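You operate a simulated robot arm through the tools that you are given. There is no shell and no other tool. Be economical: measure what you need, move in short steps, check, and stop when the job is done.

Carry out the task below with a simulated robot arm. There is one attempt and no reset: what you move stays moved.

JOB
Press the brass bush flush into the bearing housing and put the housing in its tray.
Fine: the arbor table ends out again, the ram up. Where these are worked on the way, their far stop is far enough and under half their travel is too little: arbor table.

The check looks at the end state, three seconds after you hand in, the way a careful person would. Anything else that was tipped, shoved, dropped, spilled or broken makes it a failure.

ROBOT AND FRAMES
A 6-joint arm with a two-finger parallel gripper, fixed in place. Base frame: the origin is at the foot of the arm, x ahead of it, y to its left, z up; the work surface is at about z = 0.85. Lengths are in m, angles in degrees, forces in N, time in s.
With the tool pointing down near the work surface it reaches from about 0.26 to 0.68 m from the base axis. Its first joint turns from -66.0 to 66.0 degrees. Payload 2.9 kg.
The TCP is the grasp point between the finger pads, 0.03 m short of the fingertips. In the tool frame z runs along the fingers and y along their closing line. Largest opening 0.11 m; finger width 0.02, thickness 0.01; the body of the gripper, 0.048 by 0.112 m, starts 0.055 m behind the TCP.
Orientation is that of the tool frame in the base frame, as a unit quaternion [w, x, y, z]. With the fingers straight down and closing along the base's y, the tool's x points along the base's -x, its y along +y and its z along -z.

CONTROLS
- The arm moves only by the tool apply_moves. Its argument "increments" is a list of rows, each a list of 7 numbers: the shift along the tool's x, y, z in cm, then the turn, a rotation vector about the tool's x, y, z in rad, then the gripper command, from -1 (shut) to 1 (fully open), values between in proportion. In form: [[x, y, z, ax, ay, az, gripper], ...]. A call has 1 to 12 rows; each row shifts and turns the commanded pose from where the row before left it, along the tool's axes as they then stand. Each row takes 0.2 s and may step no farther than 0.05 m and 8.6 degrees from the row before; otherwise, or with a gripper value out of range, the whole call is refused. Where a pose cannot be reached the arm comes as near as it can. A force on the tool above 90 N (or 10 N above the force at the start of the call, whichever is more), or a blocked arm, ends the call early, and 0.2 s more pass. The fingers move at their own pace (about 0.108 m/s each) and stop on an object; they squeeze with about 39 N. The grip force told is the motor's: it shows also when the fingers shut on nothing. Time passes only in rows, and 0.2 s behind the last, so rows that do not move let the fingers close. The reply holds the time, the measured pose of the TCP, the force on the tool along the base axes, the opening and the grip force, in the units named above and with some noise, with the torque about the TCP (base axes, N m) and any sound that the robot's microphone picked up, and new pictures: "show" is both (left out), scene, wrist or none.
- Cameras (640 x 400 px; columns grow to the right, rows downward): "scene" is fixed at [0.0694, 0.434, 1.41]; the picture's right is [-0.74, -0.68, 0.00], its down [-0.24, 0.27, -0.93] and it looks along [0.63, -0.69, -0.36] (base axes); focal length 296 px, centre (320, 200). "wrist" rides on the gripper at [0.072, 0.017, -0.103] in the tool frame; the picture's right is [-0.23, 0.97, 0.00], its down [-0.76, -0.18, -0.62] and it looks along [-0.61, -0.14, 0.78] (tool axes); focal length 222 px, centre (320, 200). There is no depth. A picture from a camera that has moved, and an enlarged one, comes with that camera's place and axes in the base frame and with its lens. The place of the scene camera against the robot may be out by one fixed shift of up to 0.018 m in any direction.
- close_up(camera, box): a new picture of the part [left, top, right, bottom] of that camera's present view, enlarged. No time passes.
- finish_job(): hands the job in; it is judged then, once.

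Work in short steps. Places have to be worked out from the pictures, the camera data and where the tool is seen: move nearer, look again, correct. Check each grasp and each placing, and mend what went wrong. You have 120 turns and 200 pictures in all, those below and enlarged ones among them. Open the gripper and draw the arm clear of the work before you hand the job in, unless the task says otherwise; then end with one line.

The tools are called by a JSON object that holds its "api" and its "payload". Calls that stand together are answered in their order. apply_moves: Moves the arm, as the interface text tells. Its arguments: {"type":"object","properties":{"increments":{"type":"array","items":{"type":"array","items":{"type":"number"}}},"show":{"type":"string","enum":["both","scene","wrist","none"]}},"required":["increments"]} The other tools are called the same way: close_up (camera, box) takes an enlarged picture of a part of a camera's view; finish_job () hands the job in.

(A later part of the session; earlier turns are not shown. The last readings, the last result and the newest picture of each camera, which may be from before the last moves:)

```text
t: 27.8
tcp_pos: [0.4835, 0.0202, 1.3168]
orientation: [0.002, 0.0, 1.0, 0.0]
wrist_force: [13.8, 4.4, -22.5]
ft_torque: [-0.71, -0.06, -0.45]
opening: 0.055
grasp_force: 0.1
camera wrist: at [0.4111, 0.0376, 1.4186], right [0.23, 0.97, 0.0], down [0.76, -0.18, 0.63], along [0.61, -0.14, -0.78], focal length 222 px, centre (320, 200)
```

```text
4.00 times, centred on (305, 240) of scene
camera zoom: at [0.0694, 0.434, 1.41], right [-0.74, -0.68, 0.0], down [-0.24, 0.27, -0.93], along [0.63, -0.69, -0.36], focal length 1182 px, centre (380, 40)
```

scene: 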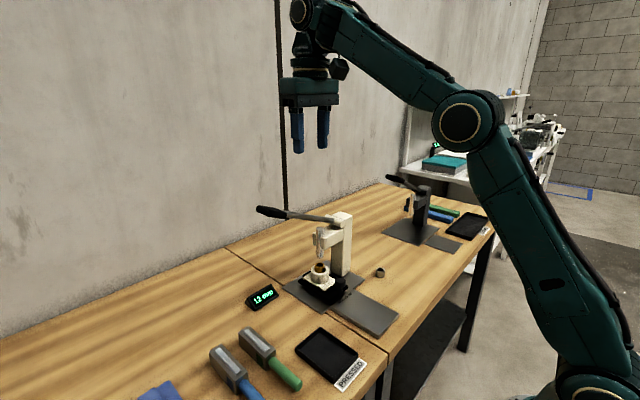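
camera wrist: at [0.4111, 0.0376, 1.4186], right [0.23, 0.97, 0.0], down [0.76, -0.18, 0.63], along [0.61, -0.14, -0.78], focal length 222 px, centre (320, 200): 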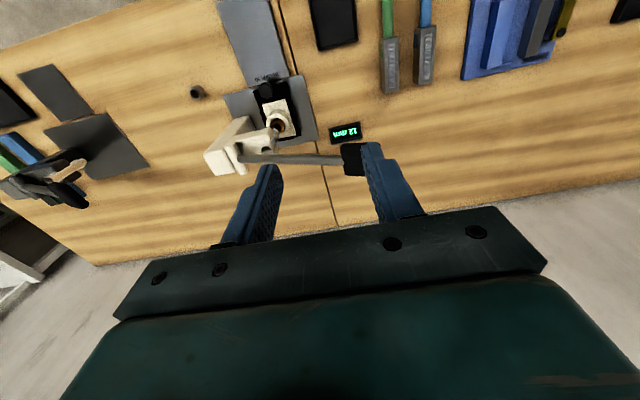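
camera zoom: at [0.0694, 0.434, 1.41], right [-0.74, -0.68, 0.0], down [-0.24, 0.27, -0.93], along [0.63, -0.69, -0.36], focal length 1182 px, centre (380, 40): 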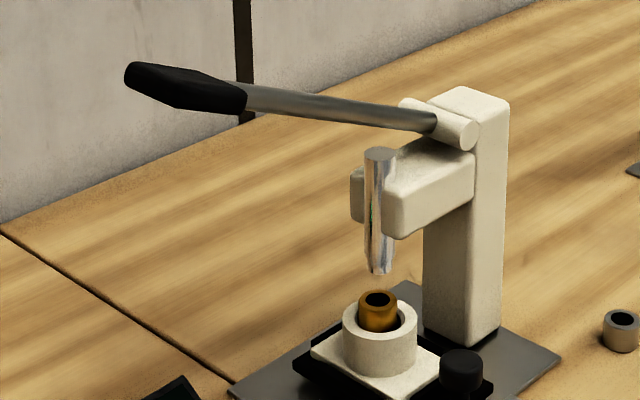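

The lever runs along +y, rising, from a pivot near (0.56, -0.15, 1.06) to a black grip at roughly y 0.035-0.11, x ≈ 0.56, z ≈ 1.15-1.18. It swings about x, so I'll yaw the gripper 90° to close across the lever, and view it again.

{"api": "apply_moves", "payload": {"increments": [[0, 0, 0, 0, 0, 0.1428, 0.5], [0, 0, 0, 0, 0, 0.1428, 0.5], [0, 0, 0, 0, 0, 0.1428, 0.5], [0, 0, 0, 0, 0, 0.1428, 0.5], [0, 0, 0, 0, 0, 0.1428, 0.5], [0, 0, 0, 0, 0, 0.1428, 0.5], [0, 0, 0, 0, 0, 0.1428, 0.5], [0, 0, 0, 0, 0, 0.1428, 0.5], [0, 0, 0, 0, 0, 0.1428, 0.5], [0, 0, 0, 0, 0, 0.1428, 0.5], [0, 0, 0, 0, 0, 0.1428, 0.5], [0, 0, 0, 0, 0, 0, 0.5]]}}

```text
t: 30.4
tcp_pos: [0.484, 0.0197, 1.3161]
orientation: [0.0, 0.707, 0.707, 0.0]
wrist_force: [0.0, -0.2, -0.6]
ft_torque: [0.0, 0.01, 0.01]
opening: 0.0825
grasp_force: 0.1
camera wrist: at [0.5015, 0.0929, 1.4191], right [0.97, -0.23, 0.0], down [-0.18, -0.76, 0.62], along [-0.14, -0.61, -0.78], focal length 222 px, centre (320, 200)
```

scene: 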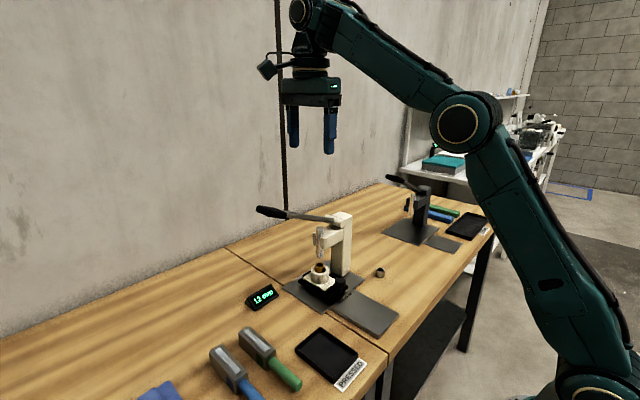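
wrist: 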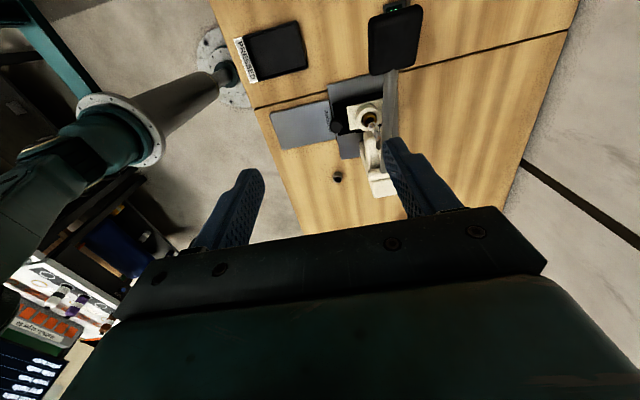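

Grip start resolves to (0.563, 0.035, 1.150), grip end near y 0.09. Target grasp (0.564, 0.065, 1.165); approaching to above it first.

{"api": "apply_moves", "payload": {"increments": [[1.5, 2.7, 0, 0, 0, 0, 0.2], [1.5, 2.7, 0, 0, 0, 0, 0.2], [1.5, 2.6, 0, 0, 0, 0, 0.2], [0, 0, 4, 0, 0, 0, 0.2], [0, 0, 4, 0, 0, 0, 0.2], [0, 0, 0, 0, 0, 0, 0.2]]}}

{"api": "close_up", "payload": {"camera": "scene", "box": [240, 150, 370, 260]}}

```text
t: 31.8
tcp_pos: [0.5193, 0.0604, 1.2083]
orientation: [0.001, 0.707, 0.708, 0.001]
wrist_force: [0.6, -0.3, -0.3]
ft_torque: [0.0, -0.03, 0.02]
opening: 0.0659
grasp_force: 0.0
out of reach, approached as far as the arm can: row 1, 2, 3
camera wrist: at [0.5376, 0.1322, 1.3106], right [0.97, -0.23, 0.0], down [-0.18, -0.76, 0.62], along [-0.14, -0.61, -0.78], focal length 222 px, centre (320, 200)
```

scene: 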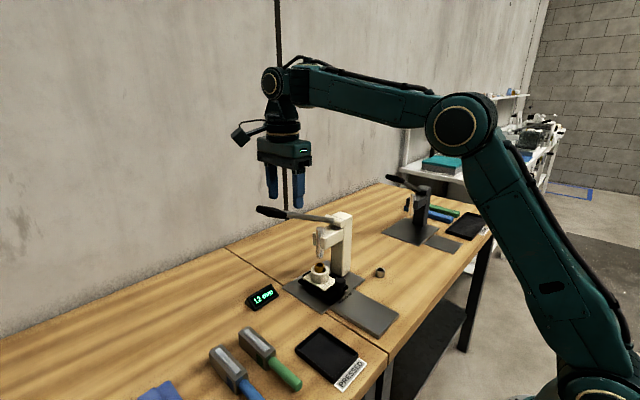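
wrist: 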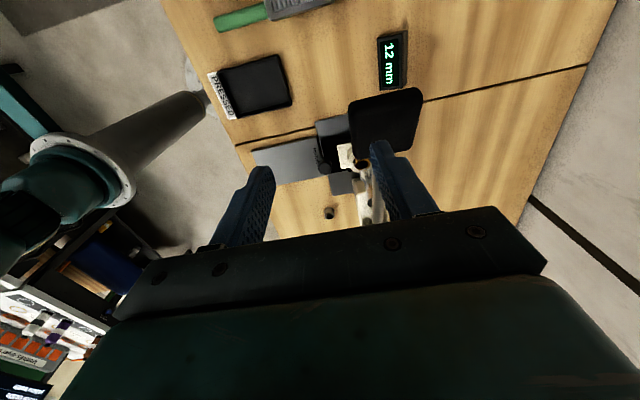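

```text
3.64 times, centred on (305, 205) of scene
camera zoom: at [0.0694, 0.434, 1.41], right [-0.74, -0.68, 0.0], down [-0.24, 0.27, -0.93], along [0.63, -0.69, -0.36], focal length 1075 px, centre (374, 182)
```

zoom: 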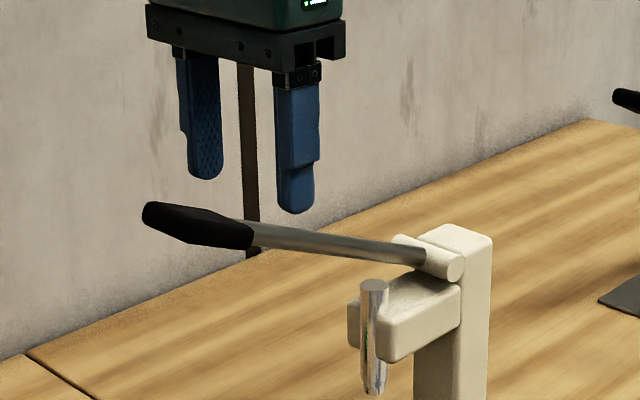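

At this height straight-down reach ends around x 0.52, so I'll tilt the tool 45° forward (fingers then also bear on the lever from above) about the present TCP, which puts the grip straight along the tool axis.

{"api": "apply_moves", "payload": {"increments": [[0, 0, 0, -0.14, 0, 0, 0.2], [0, 0, 0, -0.14, 0, 0, 0.2], [0, 0, 0, -0.14, 0, 0, 0.2], [0, 0, 0, -0.14, 0, 0, 0.2], [0, 0, 0, -0.14, 0, 0, 0.2], [0, 0, 0, -0.085, 0, 0, 0.2], [0, 0, 0, 0, 0, 0, 0.2]]}}

{"api": "close_up", "payload": {"camera": "scene", "box": [240, 150, 370, 260]}}

```text
t: 33.4
tcp_pos: [0.5195, 0.0577, 1.2073]
orientation: [0.27, 0.653, 0.654, 0.271]
wrist_force: [-0.4, -0.7, 0.4]
ft_torque: [0.0, -0.02, -0.03]
opening: 0.0661
grasp_force: 0.1
camera wrist: at [0.459, 0.1306, 1.2915], right [0.69, -0.23, 0.69], down [-0.57, -0.76, 0.31], along [0.45, -0.61, -0.65], focal length 222 px, centre (320, 200)
```

scene: 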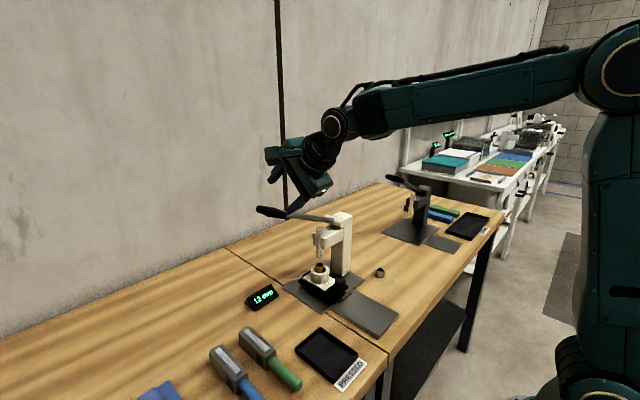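
wrist: 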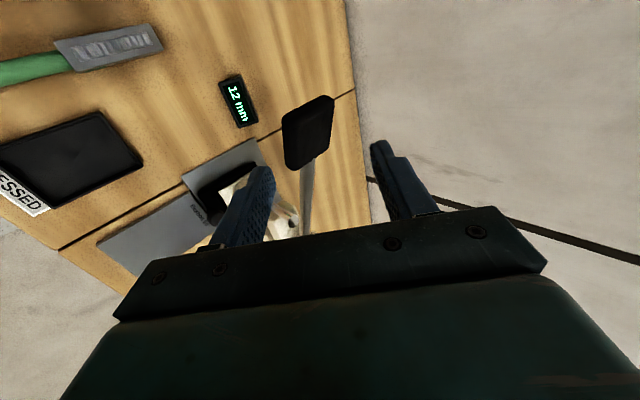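

```text
3.64 times, centred on (305, 205) of scene
camera zoom: at [0.0694, 0.434, 1.41], right [-0.74, -0.68, 0.0], down [-0.24, 0.27, -0.93], along [0.63, -0.69, -0.36], focal length 1075 px, centre (374, 182)
```

zoom: 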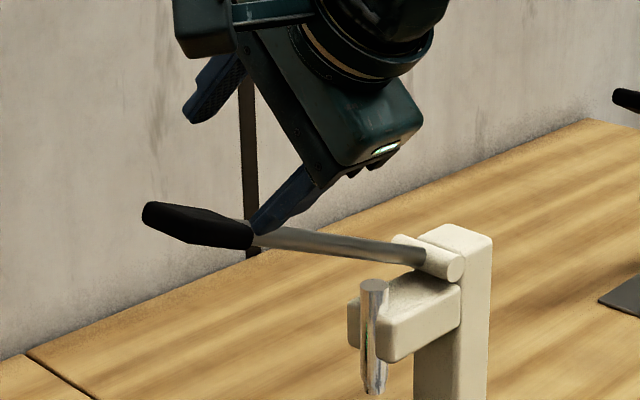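

The grip lies between the fingers, mid-grip ≈ (0.562, 0.065, 1.16). Advancing 6.3 cm along the tool axis and closing.

{"api": "apply_moves", "payload": {"increments": [[0.7, -0.3, 1.5, 0, 0, 0, 0.2], [0, 0, 2.4, 0, 0, 0, 0.2], [0, 0, 2.0, 0, 0, 0, 0.2], [0, 0, 0, 0, 0, 0, 0.2]]}}

{"api": "close_up", "payload": {"camera": "scene", "box": [240, 150, 370, 260]}}

```text
t: 34.4
tcp_pos: [0.5602, 0.0652, 1.1614]
orientation: [0.271, 0.653, 0.654, 0.271]
wrist_force: [1.1, -0.3, -0.4]
ft_torque: [-0.01, 0.01, -0.01]
opening: 0.066
grasp_force: 0.1
camera wrist: at [0.4992, 0.1375, 1.2468], right [0.69, -0.23, 0.69], down [-0.57, -0.76, 0.31], along [0.45, -0.61, -0.65], focal length 222 px, centre (320, 200)
```

scene: 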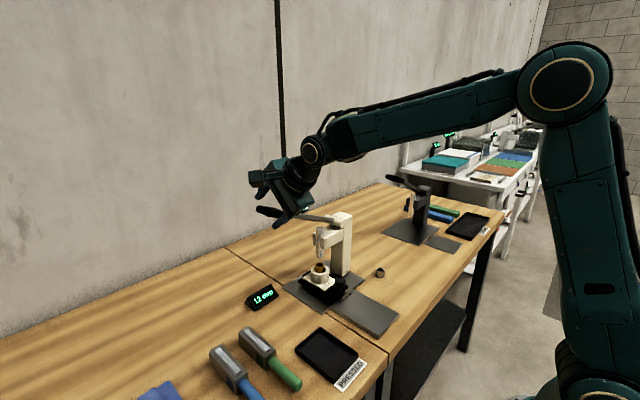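
wrist: 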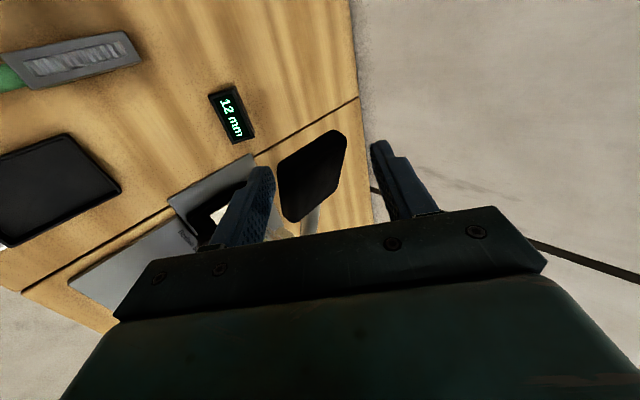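

```text
3.64 times, centred on (305, 205) of scene
camera zoom: at [0.0694, 0.434, 1.41], right [-0.74, -0.68, 0.0], down [-0.24, 0.27, -0.93], along [0.63, -0.69, -0.36], focal length 1075 px, centre (374, 182)
```

zoom: 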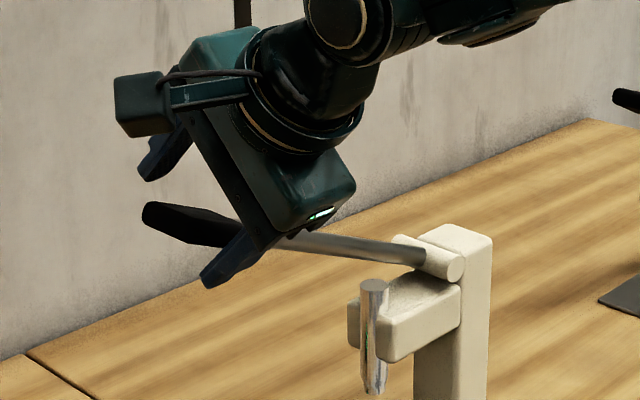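

Good; centring slightly toward the lower finger and closing.

{"api": "apply_moves", "payload": {"increments": [[0, -0.4, 0.2, 0, 0, 0, 0.2], [0, 0, 0, 0, 0, 0, -0.3], [0, 0, 0, 0, 0, 0, -0.8], [0, 0, 0, 0, 0, 0, -0.8], [0, 0, 0, 0, 0, 0, -0.8]], "show": "wrist"}}

```text
t: 35.6
tcp_pos: [0.5577, 0.0663, 1.1584]
orientation: [0.27, 0.654, 0.653, 0.269]
wrist_force: [-8.1, 0.0, -6.8]
ft_torque: [0.81, -0.68, -0.92]
opening: 0.0528
grasp_force: 45.6
camera wrist: at [0.4974, 0.1373, 1.2425], right [0.69, -0.23, 0.69], down [-0.57, -0.76, 0.32], along [0.45, -0.61, -0.65], focal length 222 px, centre (320, 200)
```

wrist: 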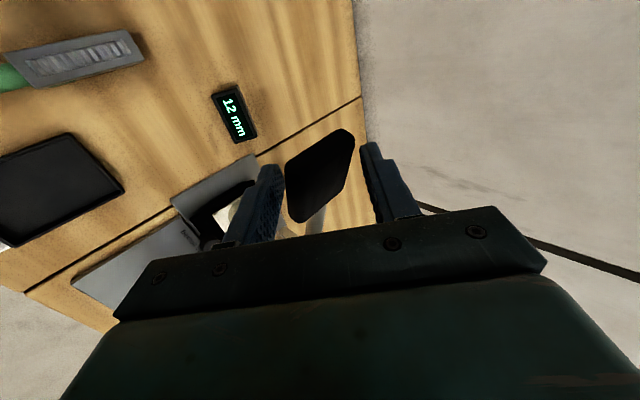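

The grip is held (53 mm across the tilted pads). I'll start the lever down its arc (pivot ≈ y -0.15, z 1.06, radius ≈ 0.24), turning the tool with it, in small steps.

{"api": "apply_moves", "payload": {"increments": [[0.4, -0.68, 0.68, 0, -0.031, -0.031, -0.8], [0.4, -0.68, 0.68, 0, -0.031, -0.031, -0.8], [0, 0, 0, 0, 0, 0, -0.8]], "show": "none"}}

{"api": "close_up", "payload": {"camera": "scene", "box": [240, 180, 390, 310]}}

```text
t: 36.4
tcp_pos: [0.5577, 0.0734, 1.1393]
orientation: [0.299, 0.642, 0.664, 0.241]
wrist_force: [-18.7, 7.6, -3.3]
ft_torque: [1.58, -0.57, -1.95]
opening: 0.0532
grasp_force: 44.8
```

```text
3.08 times, centred on (315, 245) of scene
camera zoom: at [0.0688, 0.4342, 1.41], right [-0.74, -0.68, 0.0], down [-0.24, 0.27, -0.93], along [0.63, -0.69, -0.36], focal length 910 px, centre (335, 62)
```

zoom: 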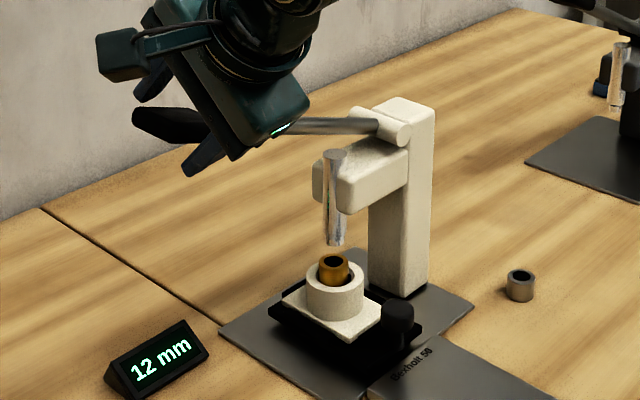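

The lever and ram are moving, but the square grip is held corner-to-corner and twisting the tool. I'll open, tilt further to near horizontal so the fingers sit above and below the grip, and drive it positively.

{"api": "apply_moves", "payload": {"increments": [[0, 0, 0, 0, 0, 0, 0.6], [0, 0, 0, 0, 0, 0, 0.6], [0, 0, 0, 0, 0.031, 0.031, 0.6], [0, 0, 0, 0, 0.031, 0.031, 0.6], [0, 0, 0, -0.14, 0, 0, 0.6], [0, 0, 0, -0.14, 0, 0, 0.6], [0, 0, 0, -0.14, 0, 0, 0.6], [0, 0, 0, -0.14, 0, 0, 0.6], [0, 0, 0, 0, 0, 0, 0.6]]}}

{"api": "close_up", "payload": {"camera": "scene", "box": [240, 180, 390, 310]}}

```text
t: 38.4
tcp_pos: [0.5586, 0.0717, 1.1395]
orientation: [0.441, 0.552, 0.553, 0.442]
wrist_force: [0.2, 0.2, 0.1]
ft_torque: [0.0, 0.01, 0.0]
opening: 0.0879
grasp_force: 0.0
camera wrist: at [0.4618, 0.1447, 1.1777], right [0.22, -0.23, 0.95], down [-0.65, -0.76, -0.03], along [0.73, -0.61, -0.31], focal length 222 px, centre (320, 200)
```

scene: 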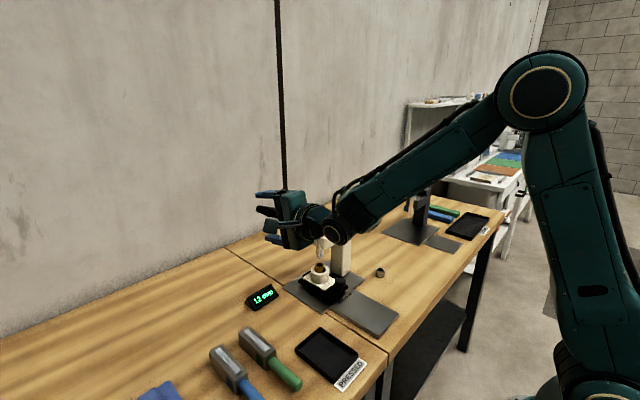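
wrist: 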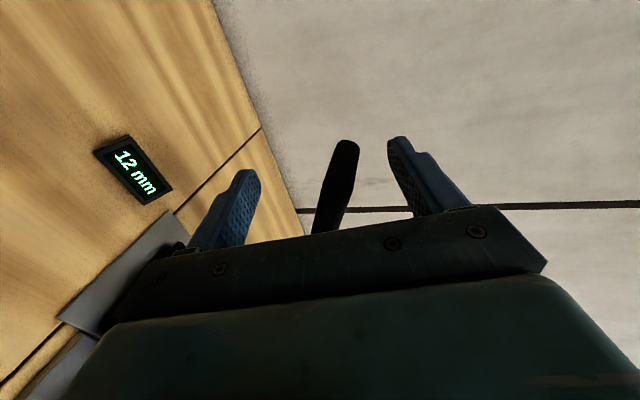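

```text
3.08 times, centred on (315, 245) of scene
camera zoom: at [0.0694, 0.434, 1.41], right [-0.74, -0.68, 0.0], down [-0.24, 0.27, -0.93], along [0.63, -0.69, -0.36], focal length 910 px, centre (335, 62)
```

zoom: 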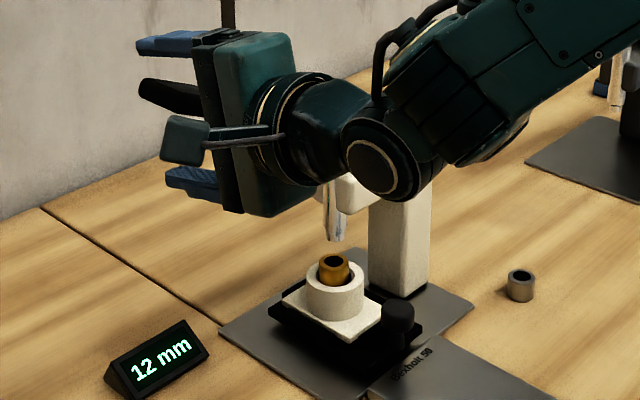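

The paddle is now flat between the fingers. I'll roll the tool ~19° to match the lever's slope and close on it.

{"api": "apply_moves", "payload": {"increments": [[0, 0, 0, 0, 0, 0.11, 0.4], [0, 0, 0, 0, 0, 0.11, 0.2], [0, 0, 0, 0, 0, 0.11, 0], [0, 0, 0, 0, 0, 0, 0]], "show": "wrist"}}

{"api": "close_up", "payload": {"camera": "scene", "box": [240, 180, 390, 310]}}

```text
t: 39.4
tcp_pos: [0.5572, 0.0725, 1.1386]
orientation: [0.363, 0.636, 0.454, 0.508]
wrist_force: [-0.4, -0.1, 0.6]
ft_torque: [0.01, 0.02, -0.02]
opening: 0.055
grasp_force: 0.0
camera wrist: at [0.4665, 0.135, 1.2], right [0.19, -0.53, 0.83], down [-0.7, -0.66, -0.27], along [0.69, -0.53, -0.5], focal length 222 px, centre (320, 200)
```

wrist: 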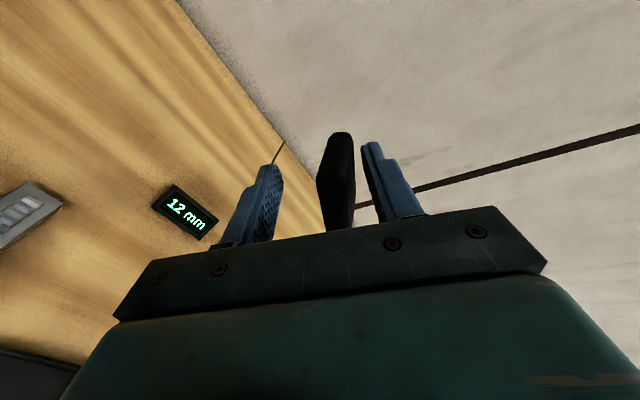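

```text
3.08 times, centred on (315, 245) of scene
camera zoom: at [0.0694, 0.434, 1.41], right [-0.74, -0.68, 0.0], down [-0.24, 0.27, -0.93], along [0.63, -0.69, -0.36], focal length 910 px, centre (335, 62)
```

zoom: 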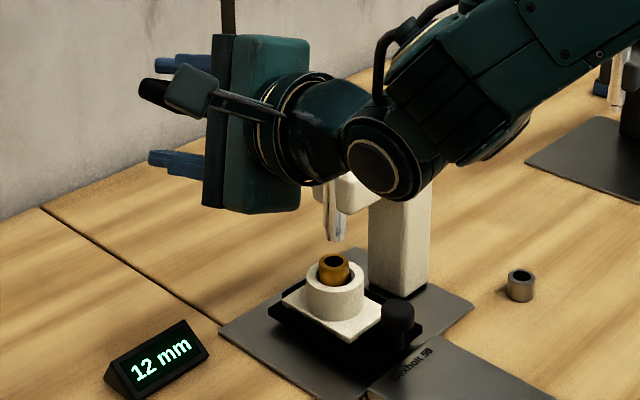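

{"api": "apply_moves", "payload": {"increments": [[0, 0.5, 0, 0, 0, 0, 0], [0, 0, 0, 0, 0, 0, -0.5], [0, 0, 0, 0, 0, 0, -0.8], [0, 0, 0, 0, 0, 0, -0.8]], "show": "wrist"}}

```text
t: 40.4
tcp_pos: [0.5589, 0.071, 1.1434]
orientation: [0.362, 0.636, 0.454, 0.508]
wrist_force: [-1.9, 0.1, -3.3]
ft_torque: [0.9, -1.82, -1.04]
opening: 0.0256
grasp_force: 45.5
camera wrist: at [0.4675, 0.1339, 1.2049], right [0.19, -0.53, 0.83], down [-0.7, -0.66, -0.27], along [0.69, -0.53, -0.5], focal length 222 px, centre (320, 200)
```

wrist: 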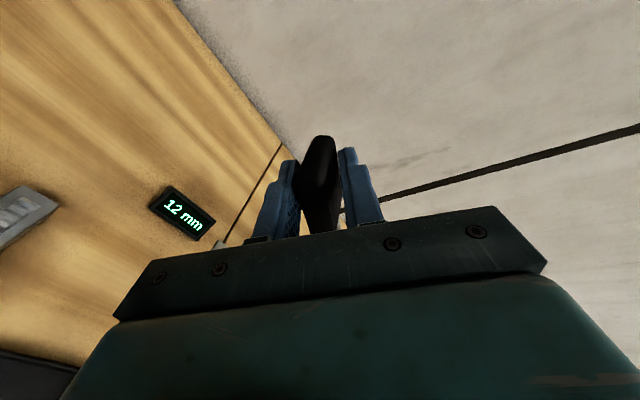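

Firm grip on the paddle (25.6 mm). Now following the arc in 3° steps.

{"api": "apply_moves", "payload": {"increments": [[0.01, -1.2, 0.26, -0.0038, -0.0112, -0.051, -0.8], [0.01, -1.2, 0.26, -0.0038, -0.0112, -0.051, -0.8], [0.01, -1.2, 0.26, -0.0038, -0.0112, -0.051, -0.8], [0, 0, 0, 0, 0, 0, -0.8]], "show": "none"}}

{"api": "close_up", "payload": {"camera": "scene", "box": [240, 180, 390, 310]}}

```text
t: 41.4
tcp_pos: [0.5586, 0.0837, 1.1095]
orientation: [0.41, 0.605, 0.494, 0.471]
wrist_force: [-1.2, 13.3, 0.1]
ft_torque: [0.96, -1.78, -0.8]
opening: 0.0256
grasp_force: 45.1
```

```text
3.08 times, centred on (315, 245) of scene
camera zoom: at [0.0693, 0.4344, 1.4099], right [-0.74, -0.68, 0.0], down [-0.24, 0.27, -0.93], along [0.63, -0.69, -0.36], focal length 910 px, centre (335, 62)
```

zoom: 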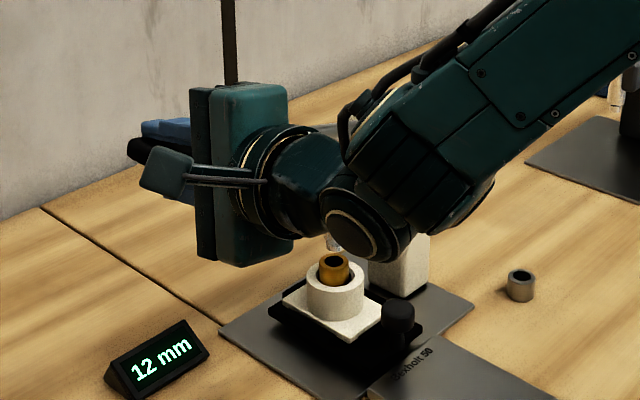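

Lever is following; a +13 N radial pull suggests the pivot is slightly lower than assumed, so I add a little outward motion and continue.

{"api": "apply_moves", "payload": {"increments": [[0.18, -1.2, 0.26, -0.0038, -0.0112, -0.051, -0.8], [0.08, -1.2, 0.26, -0.0038, -0.0112, -0.051, -0.8], [0.08, -1.2, 0.26, -0.0038, -0.0112, -0.051, -0.8], [0, 0, 0, 0, 0, 0, -0.8]], "show": "none"}}

{"api": "close_up", "payload": {"camera": "scene", "box": [240, 180, 390, 310]}}

```text
t: 42.4
tcp_pos: [0.5597, 0.089, 1.0716]
orientation: [0.457, 0.571, 0.529, 0.43]
wrist_force: [-6.3, 17.9, -0.7]
ft_torque: [0.89, -2.04, -0.24]
opening: 0.0259
grasp_force: 45.4
```

```text
3.08 times, centred on (315, 245) of scene
camera zoom: at [0.0691, 0.4345, 1.4099], right [-0.74, -0.68, 0.0], down [-0.24, 0.27, -0.93], along [0.63, -0.69, -0.36], focal length 910 px, centre (335, 62)
```

zoom: 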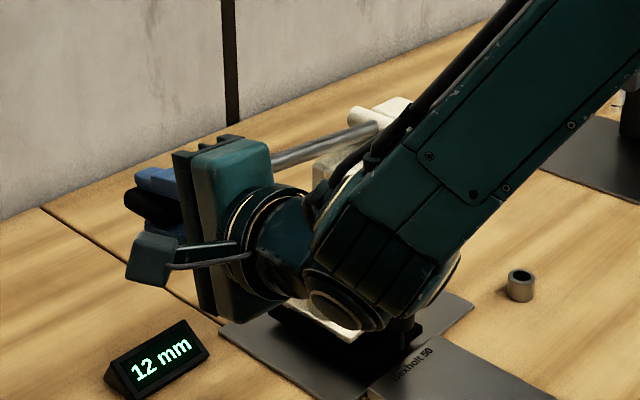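

{"api": "apply_moves", "payload": {"increments": [[0.25, -1.2, 0.26, -0.0038, -0.0112, -0.051, -0.8], [0.05, -1.2, 0.26, -0.0038, -0.0112, -0.051, -0.8], [0.05, -1.2, 0.26, -0.0038, -0.0112, -0.051, -0.8], [0, 0, 0, 0, 0, 0, -0.8]], "show": "none"}}

{"api": "close_up", "payload": {"camera": "scene", "box": [240, 180, 390, 310]}}

```text
t: 43.4
tcp_pos: [0.5589, 0.0901, 1.0347]
orientation: [0.502, 0.533, 0.561, 0.387]
wrist_force: [-19.7, 9.4, 2.7]
ft_torque: [0.95, -2.01, -0.41]
opening: 0.026
grasp_force: 44.6
```

```text
3.08 times, centred on (315, 245) of scene
camera zoom: at [0.0687, 0.4342, 1.41], right [-0.74, -0.68, 0.0], down [-0.24, 0.27, -0.93], along [0.63, -0.69, -0.36], focal length 910 px, centre (335, 62)
```

zoom: 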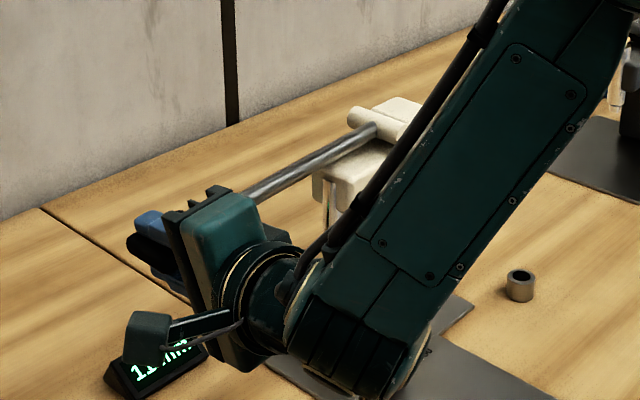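

The display now reads "11 mm": the press has begun. Relieving the -x load and continuing.

{"api": "apply_moves", "payload": {"increments": [[0.1, -1.2, 0.06, -0.0038, -0.0112, -0.051, -0.8], [0.03, -1.2, 0.24, -0.0038, -0.0112, -0.051, -0.8], [0, 0, 0, 0, 0, 0, -0.8]], "show": "wrist"}}

```text
t: 44.2
tcp_pos: [0.5587, 0.0889, 1.0122]
orientation: [0.529, 0.506, 0.579, 0.359]
wrist_force: [14.2, 10.0, 3.8]
ft_torque: [1.06, -2.22, -0.4]
opening: 0.0259
grasp_force: 45.8
camera wrist: at [0.4673, 0.1751, 1.0282], right [0.18, 0.01, 0.98], down [-0.7, -0.7, 0.13], along [0.69, -0.71, -0.13], focal length 222 px, centre (320, 200)
```

wrist: 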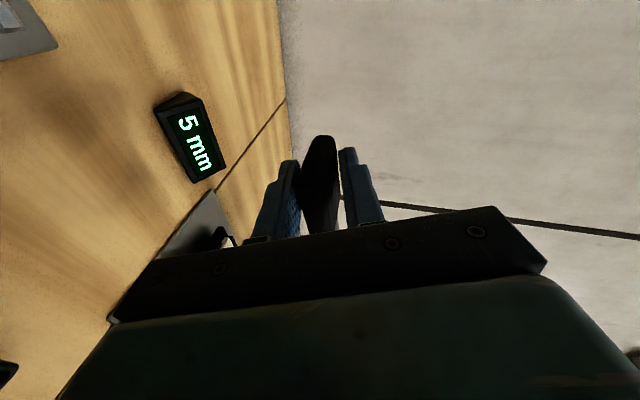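

5 mm left after 6°, about 1 mm per degree. Two half-size steps next.

{"api": "apply_moves", "payload": {"increments": [[0.0, -0.6, 0.18, -0.0019, -0.0056, -0.0255, -0.8], [0.0, -0.6, 0.14, -0.0019, -0.0056, -0.0255, -0.8], [0, 0, 0, 0, 0, 0, -0.8]], "show": "wrist"}}

```text
t: 45.0
tcp_pos: [0.5595, 0.0863, 0.9989]
orientation: [0.542, 0.492, 0.588, 0.344]
wrist_force: [13.9, 19.8, 2.6]
ft_torque: [0.97, -2.08, 0.09]
opening: 0.0258
grasp_force: 45.6
camera wrist: at [0.4669, 0.1735, 1.0114], right [0.18, 0.06, 0.98], down [-0.7, -0.7, 0.17], along [0.69, -0.72, -0.09], focal length 222 px, centre (320, 200)
```

wrist: 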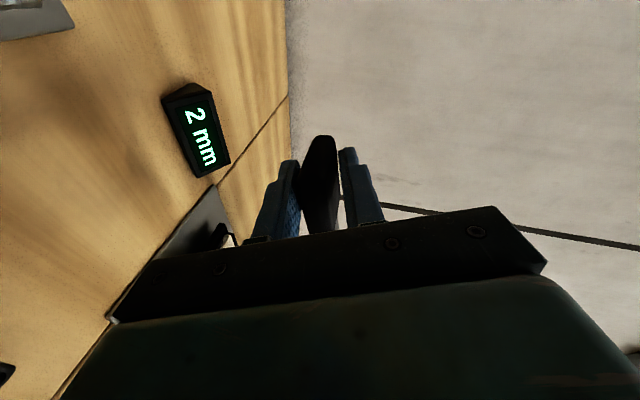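

2 mm left. One 1.5° step then look.

{"api": "apply_moves", "payload": {"increments": [[0.15, -0.5, 0.15, -0.0016, -0.0047, -0.0212, -0.8], [0, 0, 0, 0, 0, 0, -0.8]], "show": "wrist"}}

```text
t: 45.6
tcp_pos: [0.5581, 0.0856, 0.994]
orientation: [0.547, 0.485, 0.593, 0.337]
wrist_force: [-2.7, 14.7, 5.7]
ft_torque: [0.7, -1.96, 1.13]
opening: 0.0262
grasp_force: 44.7
camera wrist: at [0.4671, 0.1728, 1.0037], right [0.19, 0.08, 0.98], down [-0.7, -0.69, 0.19], along [0.69, -0.72, -0.07], focal length 222 px, centre (320, 200)
```

wrist: 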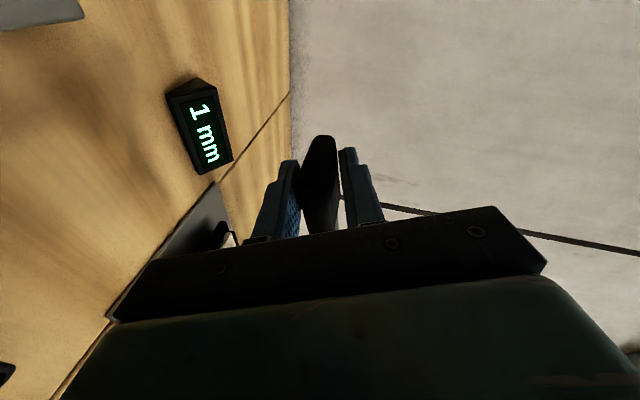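

{"api": "apply_moves", "payload": {"increments": [[0.1, -0.4, 0.08, -0.0012, -0.0037, -0.017, -0.8], [0, 0, 0, 0, 0, 0, -0.8]], "show": "wrist"}}

```text
t: 46.2
tcp_pos: [0.5594, 0.0844, 0.9908]
orientation: [0.552, 0.48, 0.596, 0.332]
wrist_force: [-5.5, 13.0, 5.5]
ft_torque: [0.8, -1.99, 0.86]
opening: 0.0263
grasp_force: 44.9
camera wrist: at [0.4672, 0.1722, 0.9983], right [0.19, 0.1, 0.98], down [-0.7, -0.69, 0.2], along [0.69, -0.72, -0.06], focal length 222 px, centre (320, 200)
```

wrist: 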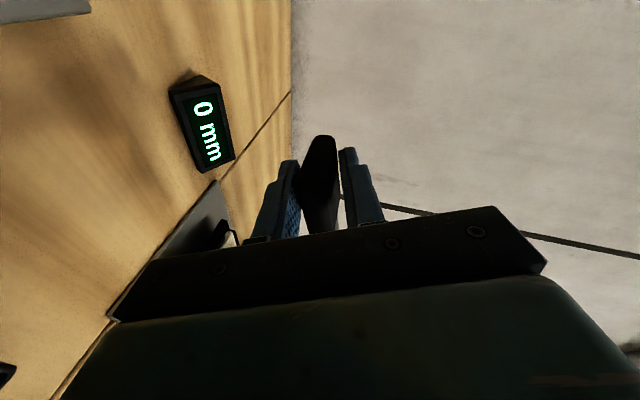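

0 mm shown (rounded). One tiny extra nudge to make sure it is fully down, watching for force/over-press.

{"api": "apply_moves", "payload": {"increments": [[0.05, -0.2, 0.04, -0.0006, -0.0018, -0.0085, -0.8], [0, 0, 0, 0, 0, 0, -0.8]], "show": "wrist"}}

```text
t: 46.8
tcp_pos: [0.5592, 0.0843, 0.9883]
orientation: [0.553, 0.48, 0.596, 0.329]
wrist_force: [-5.3, 10.4, 8.1]
ft_torque: [0.8, -2.08, 0.66]
opening: 0.0262
grasp_force: 45.4
camera wrist: at [0.4673, 0.1719, 0.9958], right [0.19, 0.1, 0.98], down [-0.7, -0.68, 0.21], along [0.69, -0.72, -0.05], focal length 222 px, centre (320, 200)
```

wrist: 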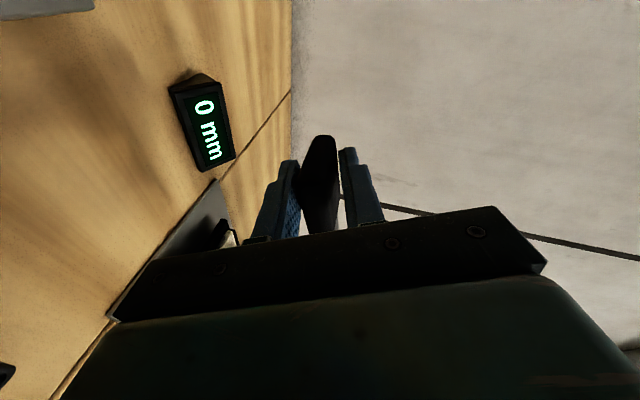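

Pressed to 0 mm. Now returning the lever up along the same arc.

{"api": "apply_moves", "payload": {"increments": [[-0.1, 1.2, -0.25, 0.0038, 0.0112, 0.051, -0.8], [-0.1, 1.2, -0.25, 0.0038, 0.0112, 0.051, -0.8], [-0.05, 1.2, -0.25, 0.0038, 0.0112, 0.051, -0.8], [-0.05, 1.2, -0.25, 0.0038, 0.0112, 0.051, -0.8], [-0.1, 1.2, -0.25, 0.0038, 0.0112, 0.051, -0.8], [0, 0, 0, 0, 0, 0, -0.8]], "show": "scene"}}

```text
t: 48.2
tcp_pos: [0.5584, 0.0916, 1.0487]
orientation: [0.488, 0.55, 0.547, 0.399]
wrist_force: [18.2, -27.3, -1.5]
ft_torque: [0.79, -1.96, -0.64]
opening: 0.0258
grasp_force: 44.9
```

scene: 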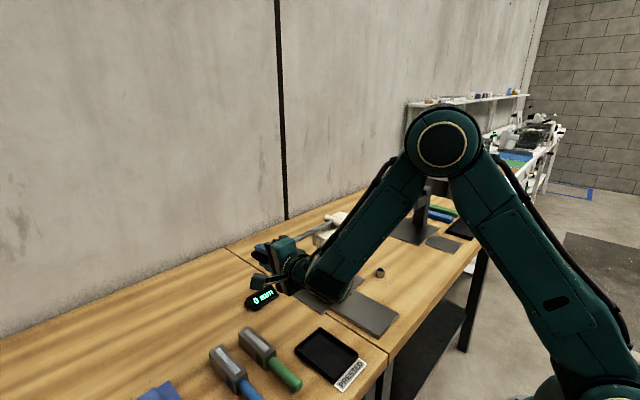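

Display still 0; reducing the radial load (-27 N in y) and continuing up.

{"api": "apply_moves", "payload": {"increments": [[-0.35, 1.2, -0.1, 0.0038, 0.0112, 0.051, -0.8], [-0.12, 1.2, -0.25, 0.0038, 0.0112, 0.051, -0.8], [-0.12, 1.2, -0.25, 0.0038, 0.0112, 0.051, -0.8], [-0.12, 1.2, -0.25, 0.0038, 0.0112, 0.051, -0.8], [0, 0, 0, 0, 0, 0, -0.8]], "show": "none"}}

```text
t: 49.4
tcp_pos: [0.5587, 0.0863, 1.0974]
orientation: [0.426, 0.598, 0.505, 0.455]
wrist_force: [-28.6, -23.4, -5.4]
ft_torque: [0.67, -1.81, -0.61]
opening: 0.0257
grasp_force: 44.7
```

{"api": "apply_moves", "payload": {"increments": [[-0.3, 1.2, -0.5, 0.0038, 0.0112, 0.051, -0.8], [-0.12, 1.2, -0.27, 0.0038, 0.0112, 0.051, -0.8], [-0.12, 1.2, -0.27, 0.0038, 0.0112, 0.051, -0.8], [-0.12, 1.2, -0.27, 0.0038, 0.0112, 0.051, -0.8], [0, 0, 0, 0, 0, 0, -0.8]], "show": "scene"}}

{"api": "close_up", "payload": {"camera": "scene", "box": [240, 180, 390, 310]}}

```text
t: 50.6
tcp_pos: [0.559, 0.0709, 1.1452]
orientation: [0.363, 0.637, 0.452, 0.508]
wrist_force: [44.5, -16.9, -8.3]
ft_torque: [0.6, -2.11, -0.6]
opening: 0.0253
grasp_force: 45.1
```

scene: 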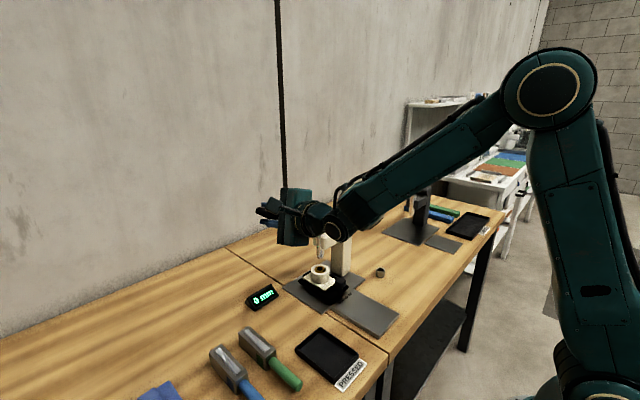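

```text
3.08 times, centred on (315, 245) of scene
camera zoom: at [0.071, 0.4334, 1.4101], right [-0.74, -0.68, 0.0], down [-0.24, 0.27, -0.93], along [0.63, -0.69, -0.36], focal length 910 px, centre (335, 62)
```

zoom: 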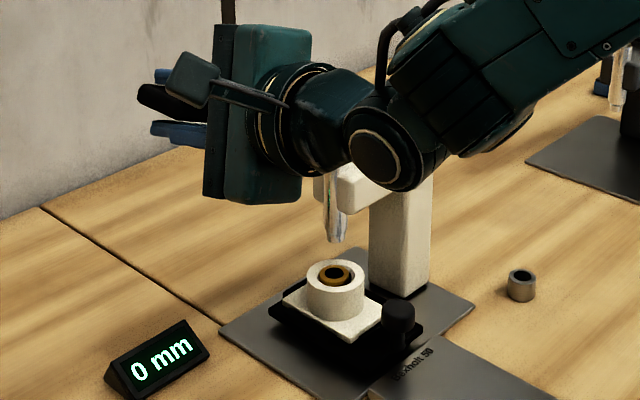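

The bush is down in the housing. Two more small steps up to the lever's original stop, relieving the x load.

{"api": "apply_moves", "payload": {"increments": [[-0.2, 0.9, 0.15, 0.0028, 0.0084, 0.038, -0.8], [-0.1, 0.9, -0.2, 0.0028, 0.0084, 0.038, -0.8], [0, 0, 0, 0, 0, 0, -0.8]], "show": "none"}}

```text
t: 51.4
tcp_pos: [0.5584, 0.0686, 1.1512]
orientation: [0.328, 0.654, 0.441, 0.52]
wrist_force: [3.8, 24.1, -42.2]
ft_torque: [0.01, -1.53, -0.06]
opening: 0.026
grasp_force: 45.1
```

Upper stop reached (-42 N). Easing off, opening, and backing out along the tool axis.

{"api": "apply_moves", "payload": {"increments": [[0.2, -0.7, 0, 0, 0, 0, -0.8], [0, 0, 0, 0, 0, 0, 0], [0, 0, 0, 0, 0, 0, 0.3], [0, 0, -2, 0, 0, 0, 0.3], [0, 0, -4, 0, 0, 0, 0.3], [0, 0, -4, 0, 0, 0, 0.3], [0, 0, -4, 0, 0, 0, 0.3], [0, 0, 0, 0, 0, 0, 0.3]], "show": "scene"}}

{"api": "close_up", "payload": {"camera": "scene", "box": [240, 180, 390, 310]}}

```text
t: 53.2
tcp_pos: [0.4207, 0.0645, 1.186]
orientation: [0.335, 0.65, 0.434, 0.526]
wrist_force: [0.2, 0.9, -0.6]
ft_torque: [0.02, -0.03, 0.0]
opening: 0.0715
grasp_force: 0.2
```

scene: 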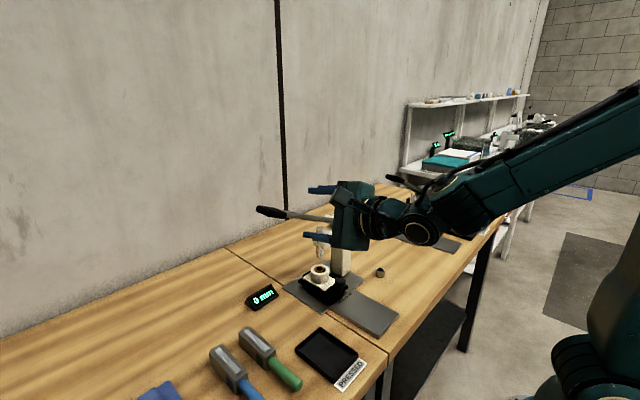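

```text
3.08 times, centred on (315, 245) of scene
camera zoom: at [0.0694, 0.434, 1.41], right [-0.74, -0.68, 0.0], down [-0.24, 0.27, -0.93], along [0.63, -0.69, -0.36], focal length 910 px, centre (335, 62)
```

zoom: 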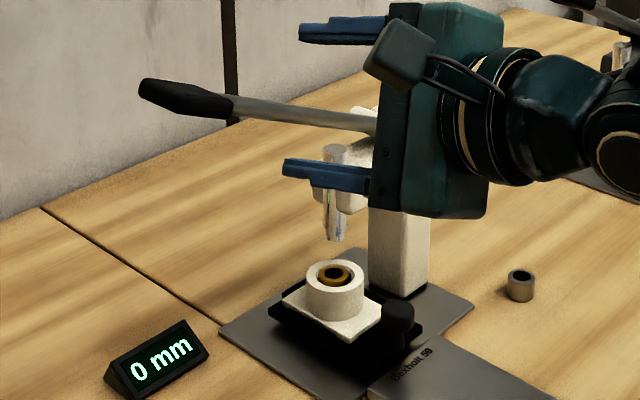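

Lever and ram are back at their original up position and the bush reads flush (0 mm). Backing off and turning the tool to vertical again (closing along y).

{"api": "apply_moves", "payload": {"increments": [[0, 0, -3, 0, 0, 0, 0.3], [0, 0, -3, 0, 0, 0, 0.3], [0, 0, 0, 0.0819, 0.0522, -0.1012, 0.3], [0, 0, 0, 0.0819, 0.0522, -0.1012, 0.3], [0, 0, 0, 0.0819, 0.0522, -0.1012, 0.3], [0, 0, 0, 0.0819, 0.0522, -0.1012, 0.3], [0, 0, 0, 0.0819, 0.0522, -0.1012, 0.3], [0, 0, 0, 0.0819, 0.0522, -0.1012, 0.3], [0, 0, 0, 0.0819, 0.0522, -0.1012, 0.3], [0, 0, 0, 0.0819, 0.0522, -0.1012, 0.3]], "show": "scene"}}

```text
t: 55.4
tcp_pos: [0.364, 0.0639, 1.1982]
orientation: [0.197, 0.384, 0.848, 0.309]
wrist_force: [0.8, -0.8, -0.5]
ft_torque: [0.01, 0.01, 0.01]
opening: 0.0715
grasp_force: 0.1
```

scene: 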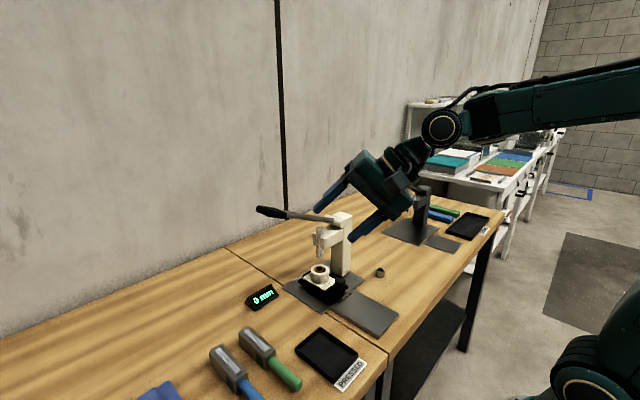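

Turn is proceeding as planned; second half now.

{"api": "apply_moves", "payload": {"increments": [[0, 0, 0, 0.0819, 0.0522, -0.1012, 0.2], [0, 0, 0, 0.0819, 0.0522, -0.1012, 0.2], [0, 0, 0, 0.0819, 0.0522, -0.1012, 0.2], [0, 0, 0, 0.0819, 0.0522, -0.1012, 0.2], [0, 0, 0, 0.0819, 0.0522, -0.1012, 0.2], [0, 0, 0, 0.0819, 0.0522, -0.1012, 0.1], [0, 0, 0, 0.0819, 0.0522, -0.1012, 0], [0, 0, 0, 0.0819, 0.0522, -0.1012, 0], [0, 0, 0, 0, 0, 0, 0]], "show": "none"}}

```text
t: 57.4
tcp_pos: [0.3632, 0.062, 1.1983]
orientation: [-0.001, 0.0, 1.0, -0.001]
wrist_force: [-0.1, 0.2, 0.2]
ft_torque: [0.02, -0.01, 0.01]
opening: 0.0552
grasp_force: 0.0
```

Tool is vertical again. Moving back to the knob by the reverse of the way I left it.

{"api": "apply_moves", "payload": {"increments": [[-0.8, -2.7, 3.0, 0, 0, 0, 0], [-0.8, -2.7, 3.0, 0, 0, 0, 0], [-0.8, -2.7, 3.0, 0, 0, 0, 0], [-0.8, -2.7, 3.0, 0, 0, 0, 0], [-0.8, -2.7, 3.0, 0, 0, 0, 0], [-0.9, -2.66, 3.1, 0, 0, 0, 0], [-3.5, 0, 2, 0, 0, 0, 0], [0, 0, 0, 0, 0, 0, 0]], "show": "wrist"}}

```text
t: 59.2
tcp_pos: [0.4461, -0.0972, 0.9987]
orientation: [0.0, 0.001, 1.0, -0.001]
wrist_force: [0.7, -0.6, 0.0]
ft_torque: [0.01, 0.01, -0.01]
opening: 0.0551
grasp_force: 0.2
camera wrist: at [0.3746, -0.0801, 1.1007], right [0.23, 0.97, 0.0], down [0.76, -0.18, 0.62], along [0.61, -0.14, -0.78], focal length 222 px, centre (320, 200)
```

wrist: 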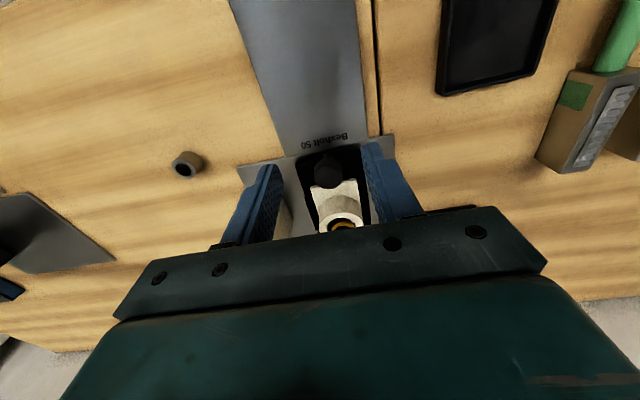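

{"api": "apply_moves", "payload": {"increments": [[-3, -0.2, 3, 0, 0, 0, 0], [-1.2, 0, 2, 0, 0, 0, 0], [-0.4, 0, 1.3, 0, 0, 0, 0], [0, 0, 2.0, 0, 0, 0, 0], [0, 0, 0, 0, 0, 0, 0], [0, 0, 0, 0, 0, 0, -0.7], [0, 0, 0, 0, 0, 0, -0.7], [0, 0, 0, 0, 0, 0, -0.7]], "show": "wrist"}}

```text
t: 61.0
tcp_pos: [0.494, -0.0996, 0.9157]
orientation: [0.0, -0.001, 1.0, 0.0]
wrist_force: [1.1, 2.1, -4.4]
ft_torque: [-0.01, -0.47, -0.03]
opening: 0.0292
grasp_force: 45.8
camera wrist: at [0.4227, -0.0827, 1.0183], right [0.23, 0.97, 0.0], down [0.76, -0.18, 0.62], along [0.61, -0.14, -0.78], focal length 222 px, centre (320, 200)
```

wrist: 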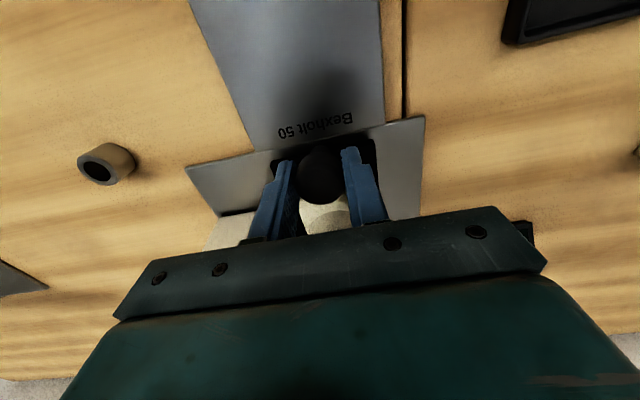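

Knob gripped cleanly with little load. Pulling the table out 13.5 cm (to x ≈ 0.359).

{"api": "apply_moves", "payload": {"increments": [[0.5, 0, 0, 0, 0, 0, -0.7], [1.0, 0, 0, 0, 0, 0, -0.7], [1.2, 0, 0, 0, 0, 0, -0.7], [1.2, 0, 0, 0, 0, 0, -0.7], [1.2, 0, 0, 0, 0, 0, -0.7], [1.2, 0, 0, 0, 0, 0, -0.7], [1.2, -0.05, 0, 0, 0, 0, -0.7], [1.2, 0, 0, 0, 0, 0, -0.7], [1.0, 0, 0, 0, 0, 0, -0.7], [1.0, 0, 0, 0, 0, 0, -0.7], [0.6, 0, 0, 0, 0, 0, -0.7], [0, 0, 0, 0, 0, 0, -0.7]], "show": "none"}}

```text
t: 63.6
tcp_pos: [0.3797, -0.0998, 0.9155]
orientation: [0.001, -0.001, 1.0, 0.001]
wrist_force: [1.3, 15.8, 20.3]
ft_torque: [0.29, -0.02, -0.03]
opening: 0.0293
grasp_force: 45.1
```

{"api": "apply_moves", "payload": {"increments": [[0.7, 0.1, -0.15, 0, 0, 0, -0.7], [0.7, 0, 0, 0, 0, 0, -0.7], [0.5, 0, 0, 0, 0, 0, -0.7], [0.3, 0, 0, 0, 0, 0, -0.7], [0, 0, 0, 0, 0, 0, -0.7]], "show": "scene"}}

```text
t: 64.8
tcp_pos: [0.3593, -0.0997, 0.9157]
orientation: [-0.001, 0.0, 1.0, 0.0]
wrist_force: [12.9, 9.4, -20.0]
ft_torque: [0.09, 0.11, -0.12]
opening: 0.0295
grasp_force: 45.2
```

scene: 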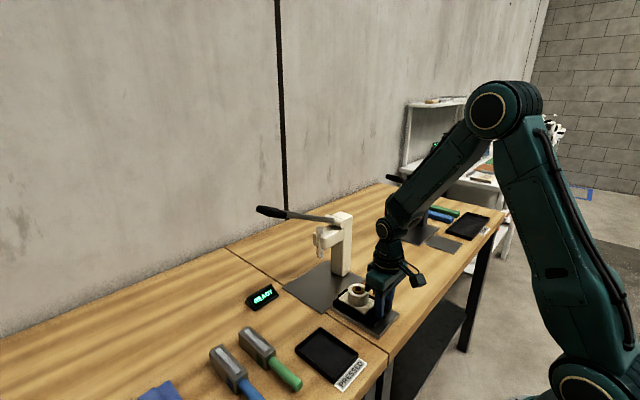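

The table is at its out stop and the display shows READY. Releasing the knob, rising, and moving over the housing to inspect it.

{"api": "apply_moves", "payload": {"increments": [[-0.12, 0.08, -0.15, 0, 0, 0, -0.7], [0, 0, 0, 0, 0, 0, 0], [0, 0, 0, 0, 0, 0, 0], [0, 0, -4, 0, 0, 0, 0], [0, 0, -4, 0, 0, 0, 0.5], [-3.5, 0, -3, 0, 0, 0, 0.5], [-3.9, 0, 0, 0, 0, 0, 0.5], [0, 0, 0, 0, 0, 0, 0.5]], "show": "wrist"}}

{"api": "close_up", "payload": {"camera": "wrist", "box": [230, 0, 530, 190]}}

{"api": "close_up", "payload": {"camera": "scene", "box": [290, 260, 410, 390]}}

```text
t: 66.6
tcp_pos: [0.4337, -0.0983, 1.0296]
orientation: [0.001, 0.0, 1.0, 0.001]
wrist_force: [1.0, 0.1, -0.1]
ft_torque: [-0.04, 0.0, -0.01]
opening: 0.0822
grasp_force: 0.0
camera wrist: at [0.3622, -0.081, 1.1323], right [0.23, 0.97, 0.0], down [0.76, -0.18, 0.62], along [0.61, -0.14, -0.78], focal length 222 px, centre (320, 200)
```

wrist: 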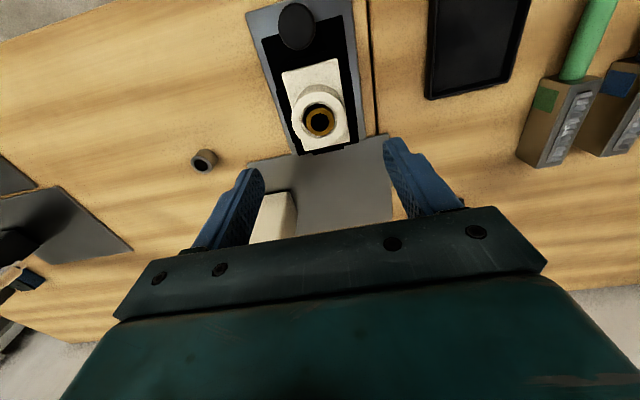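

```text
2.11 times, centred on (380, 95) of wrist
camera zoom: at [0.3622, -0.081, 1.1323], right [0.23, 0.97, 0.0], down [0.76, -0.18, 0.62], along [0.61, -0.14, -0.78], focal length 468 px, centre (194, 421)
```

zoom: 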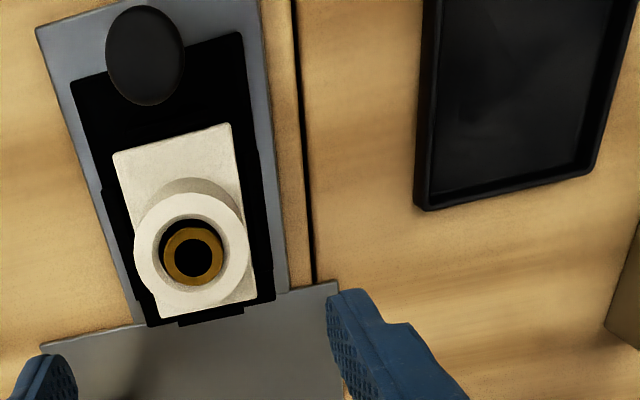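

```text
3.08 times, centred on (350, 325) of scene
camera zoom: at [0.0694, 0.434, 1.41], right [-0.74, -0.68, 0.0], down [-0.24, 0.27, -0.93], along [0.63, -0.69, -0.36], focal length 910 px, centre (228, -185)
```

zoom: 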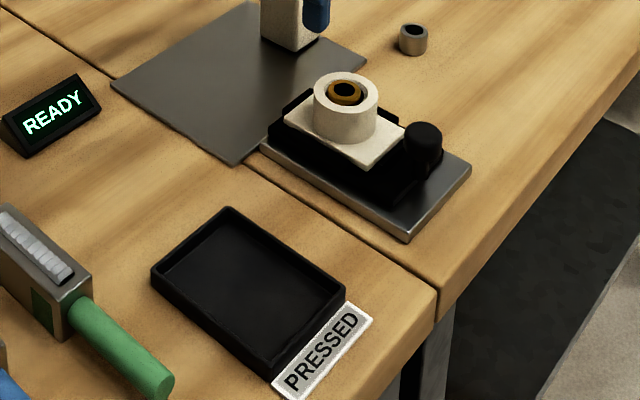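

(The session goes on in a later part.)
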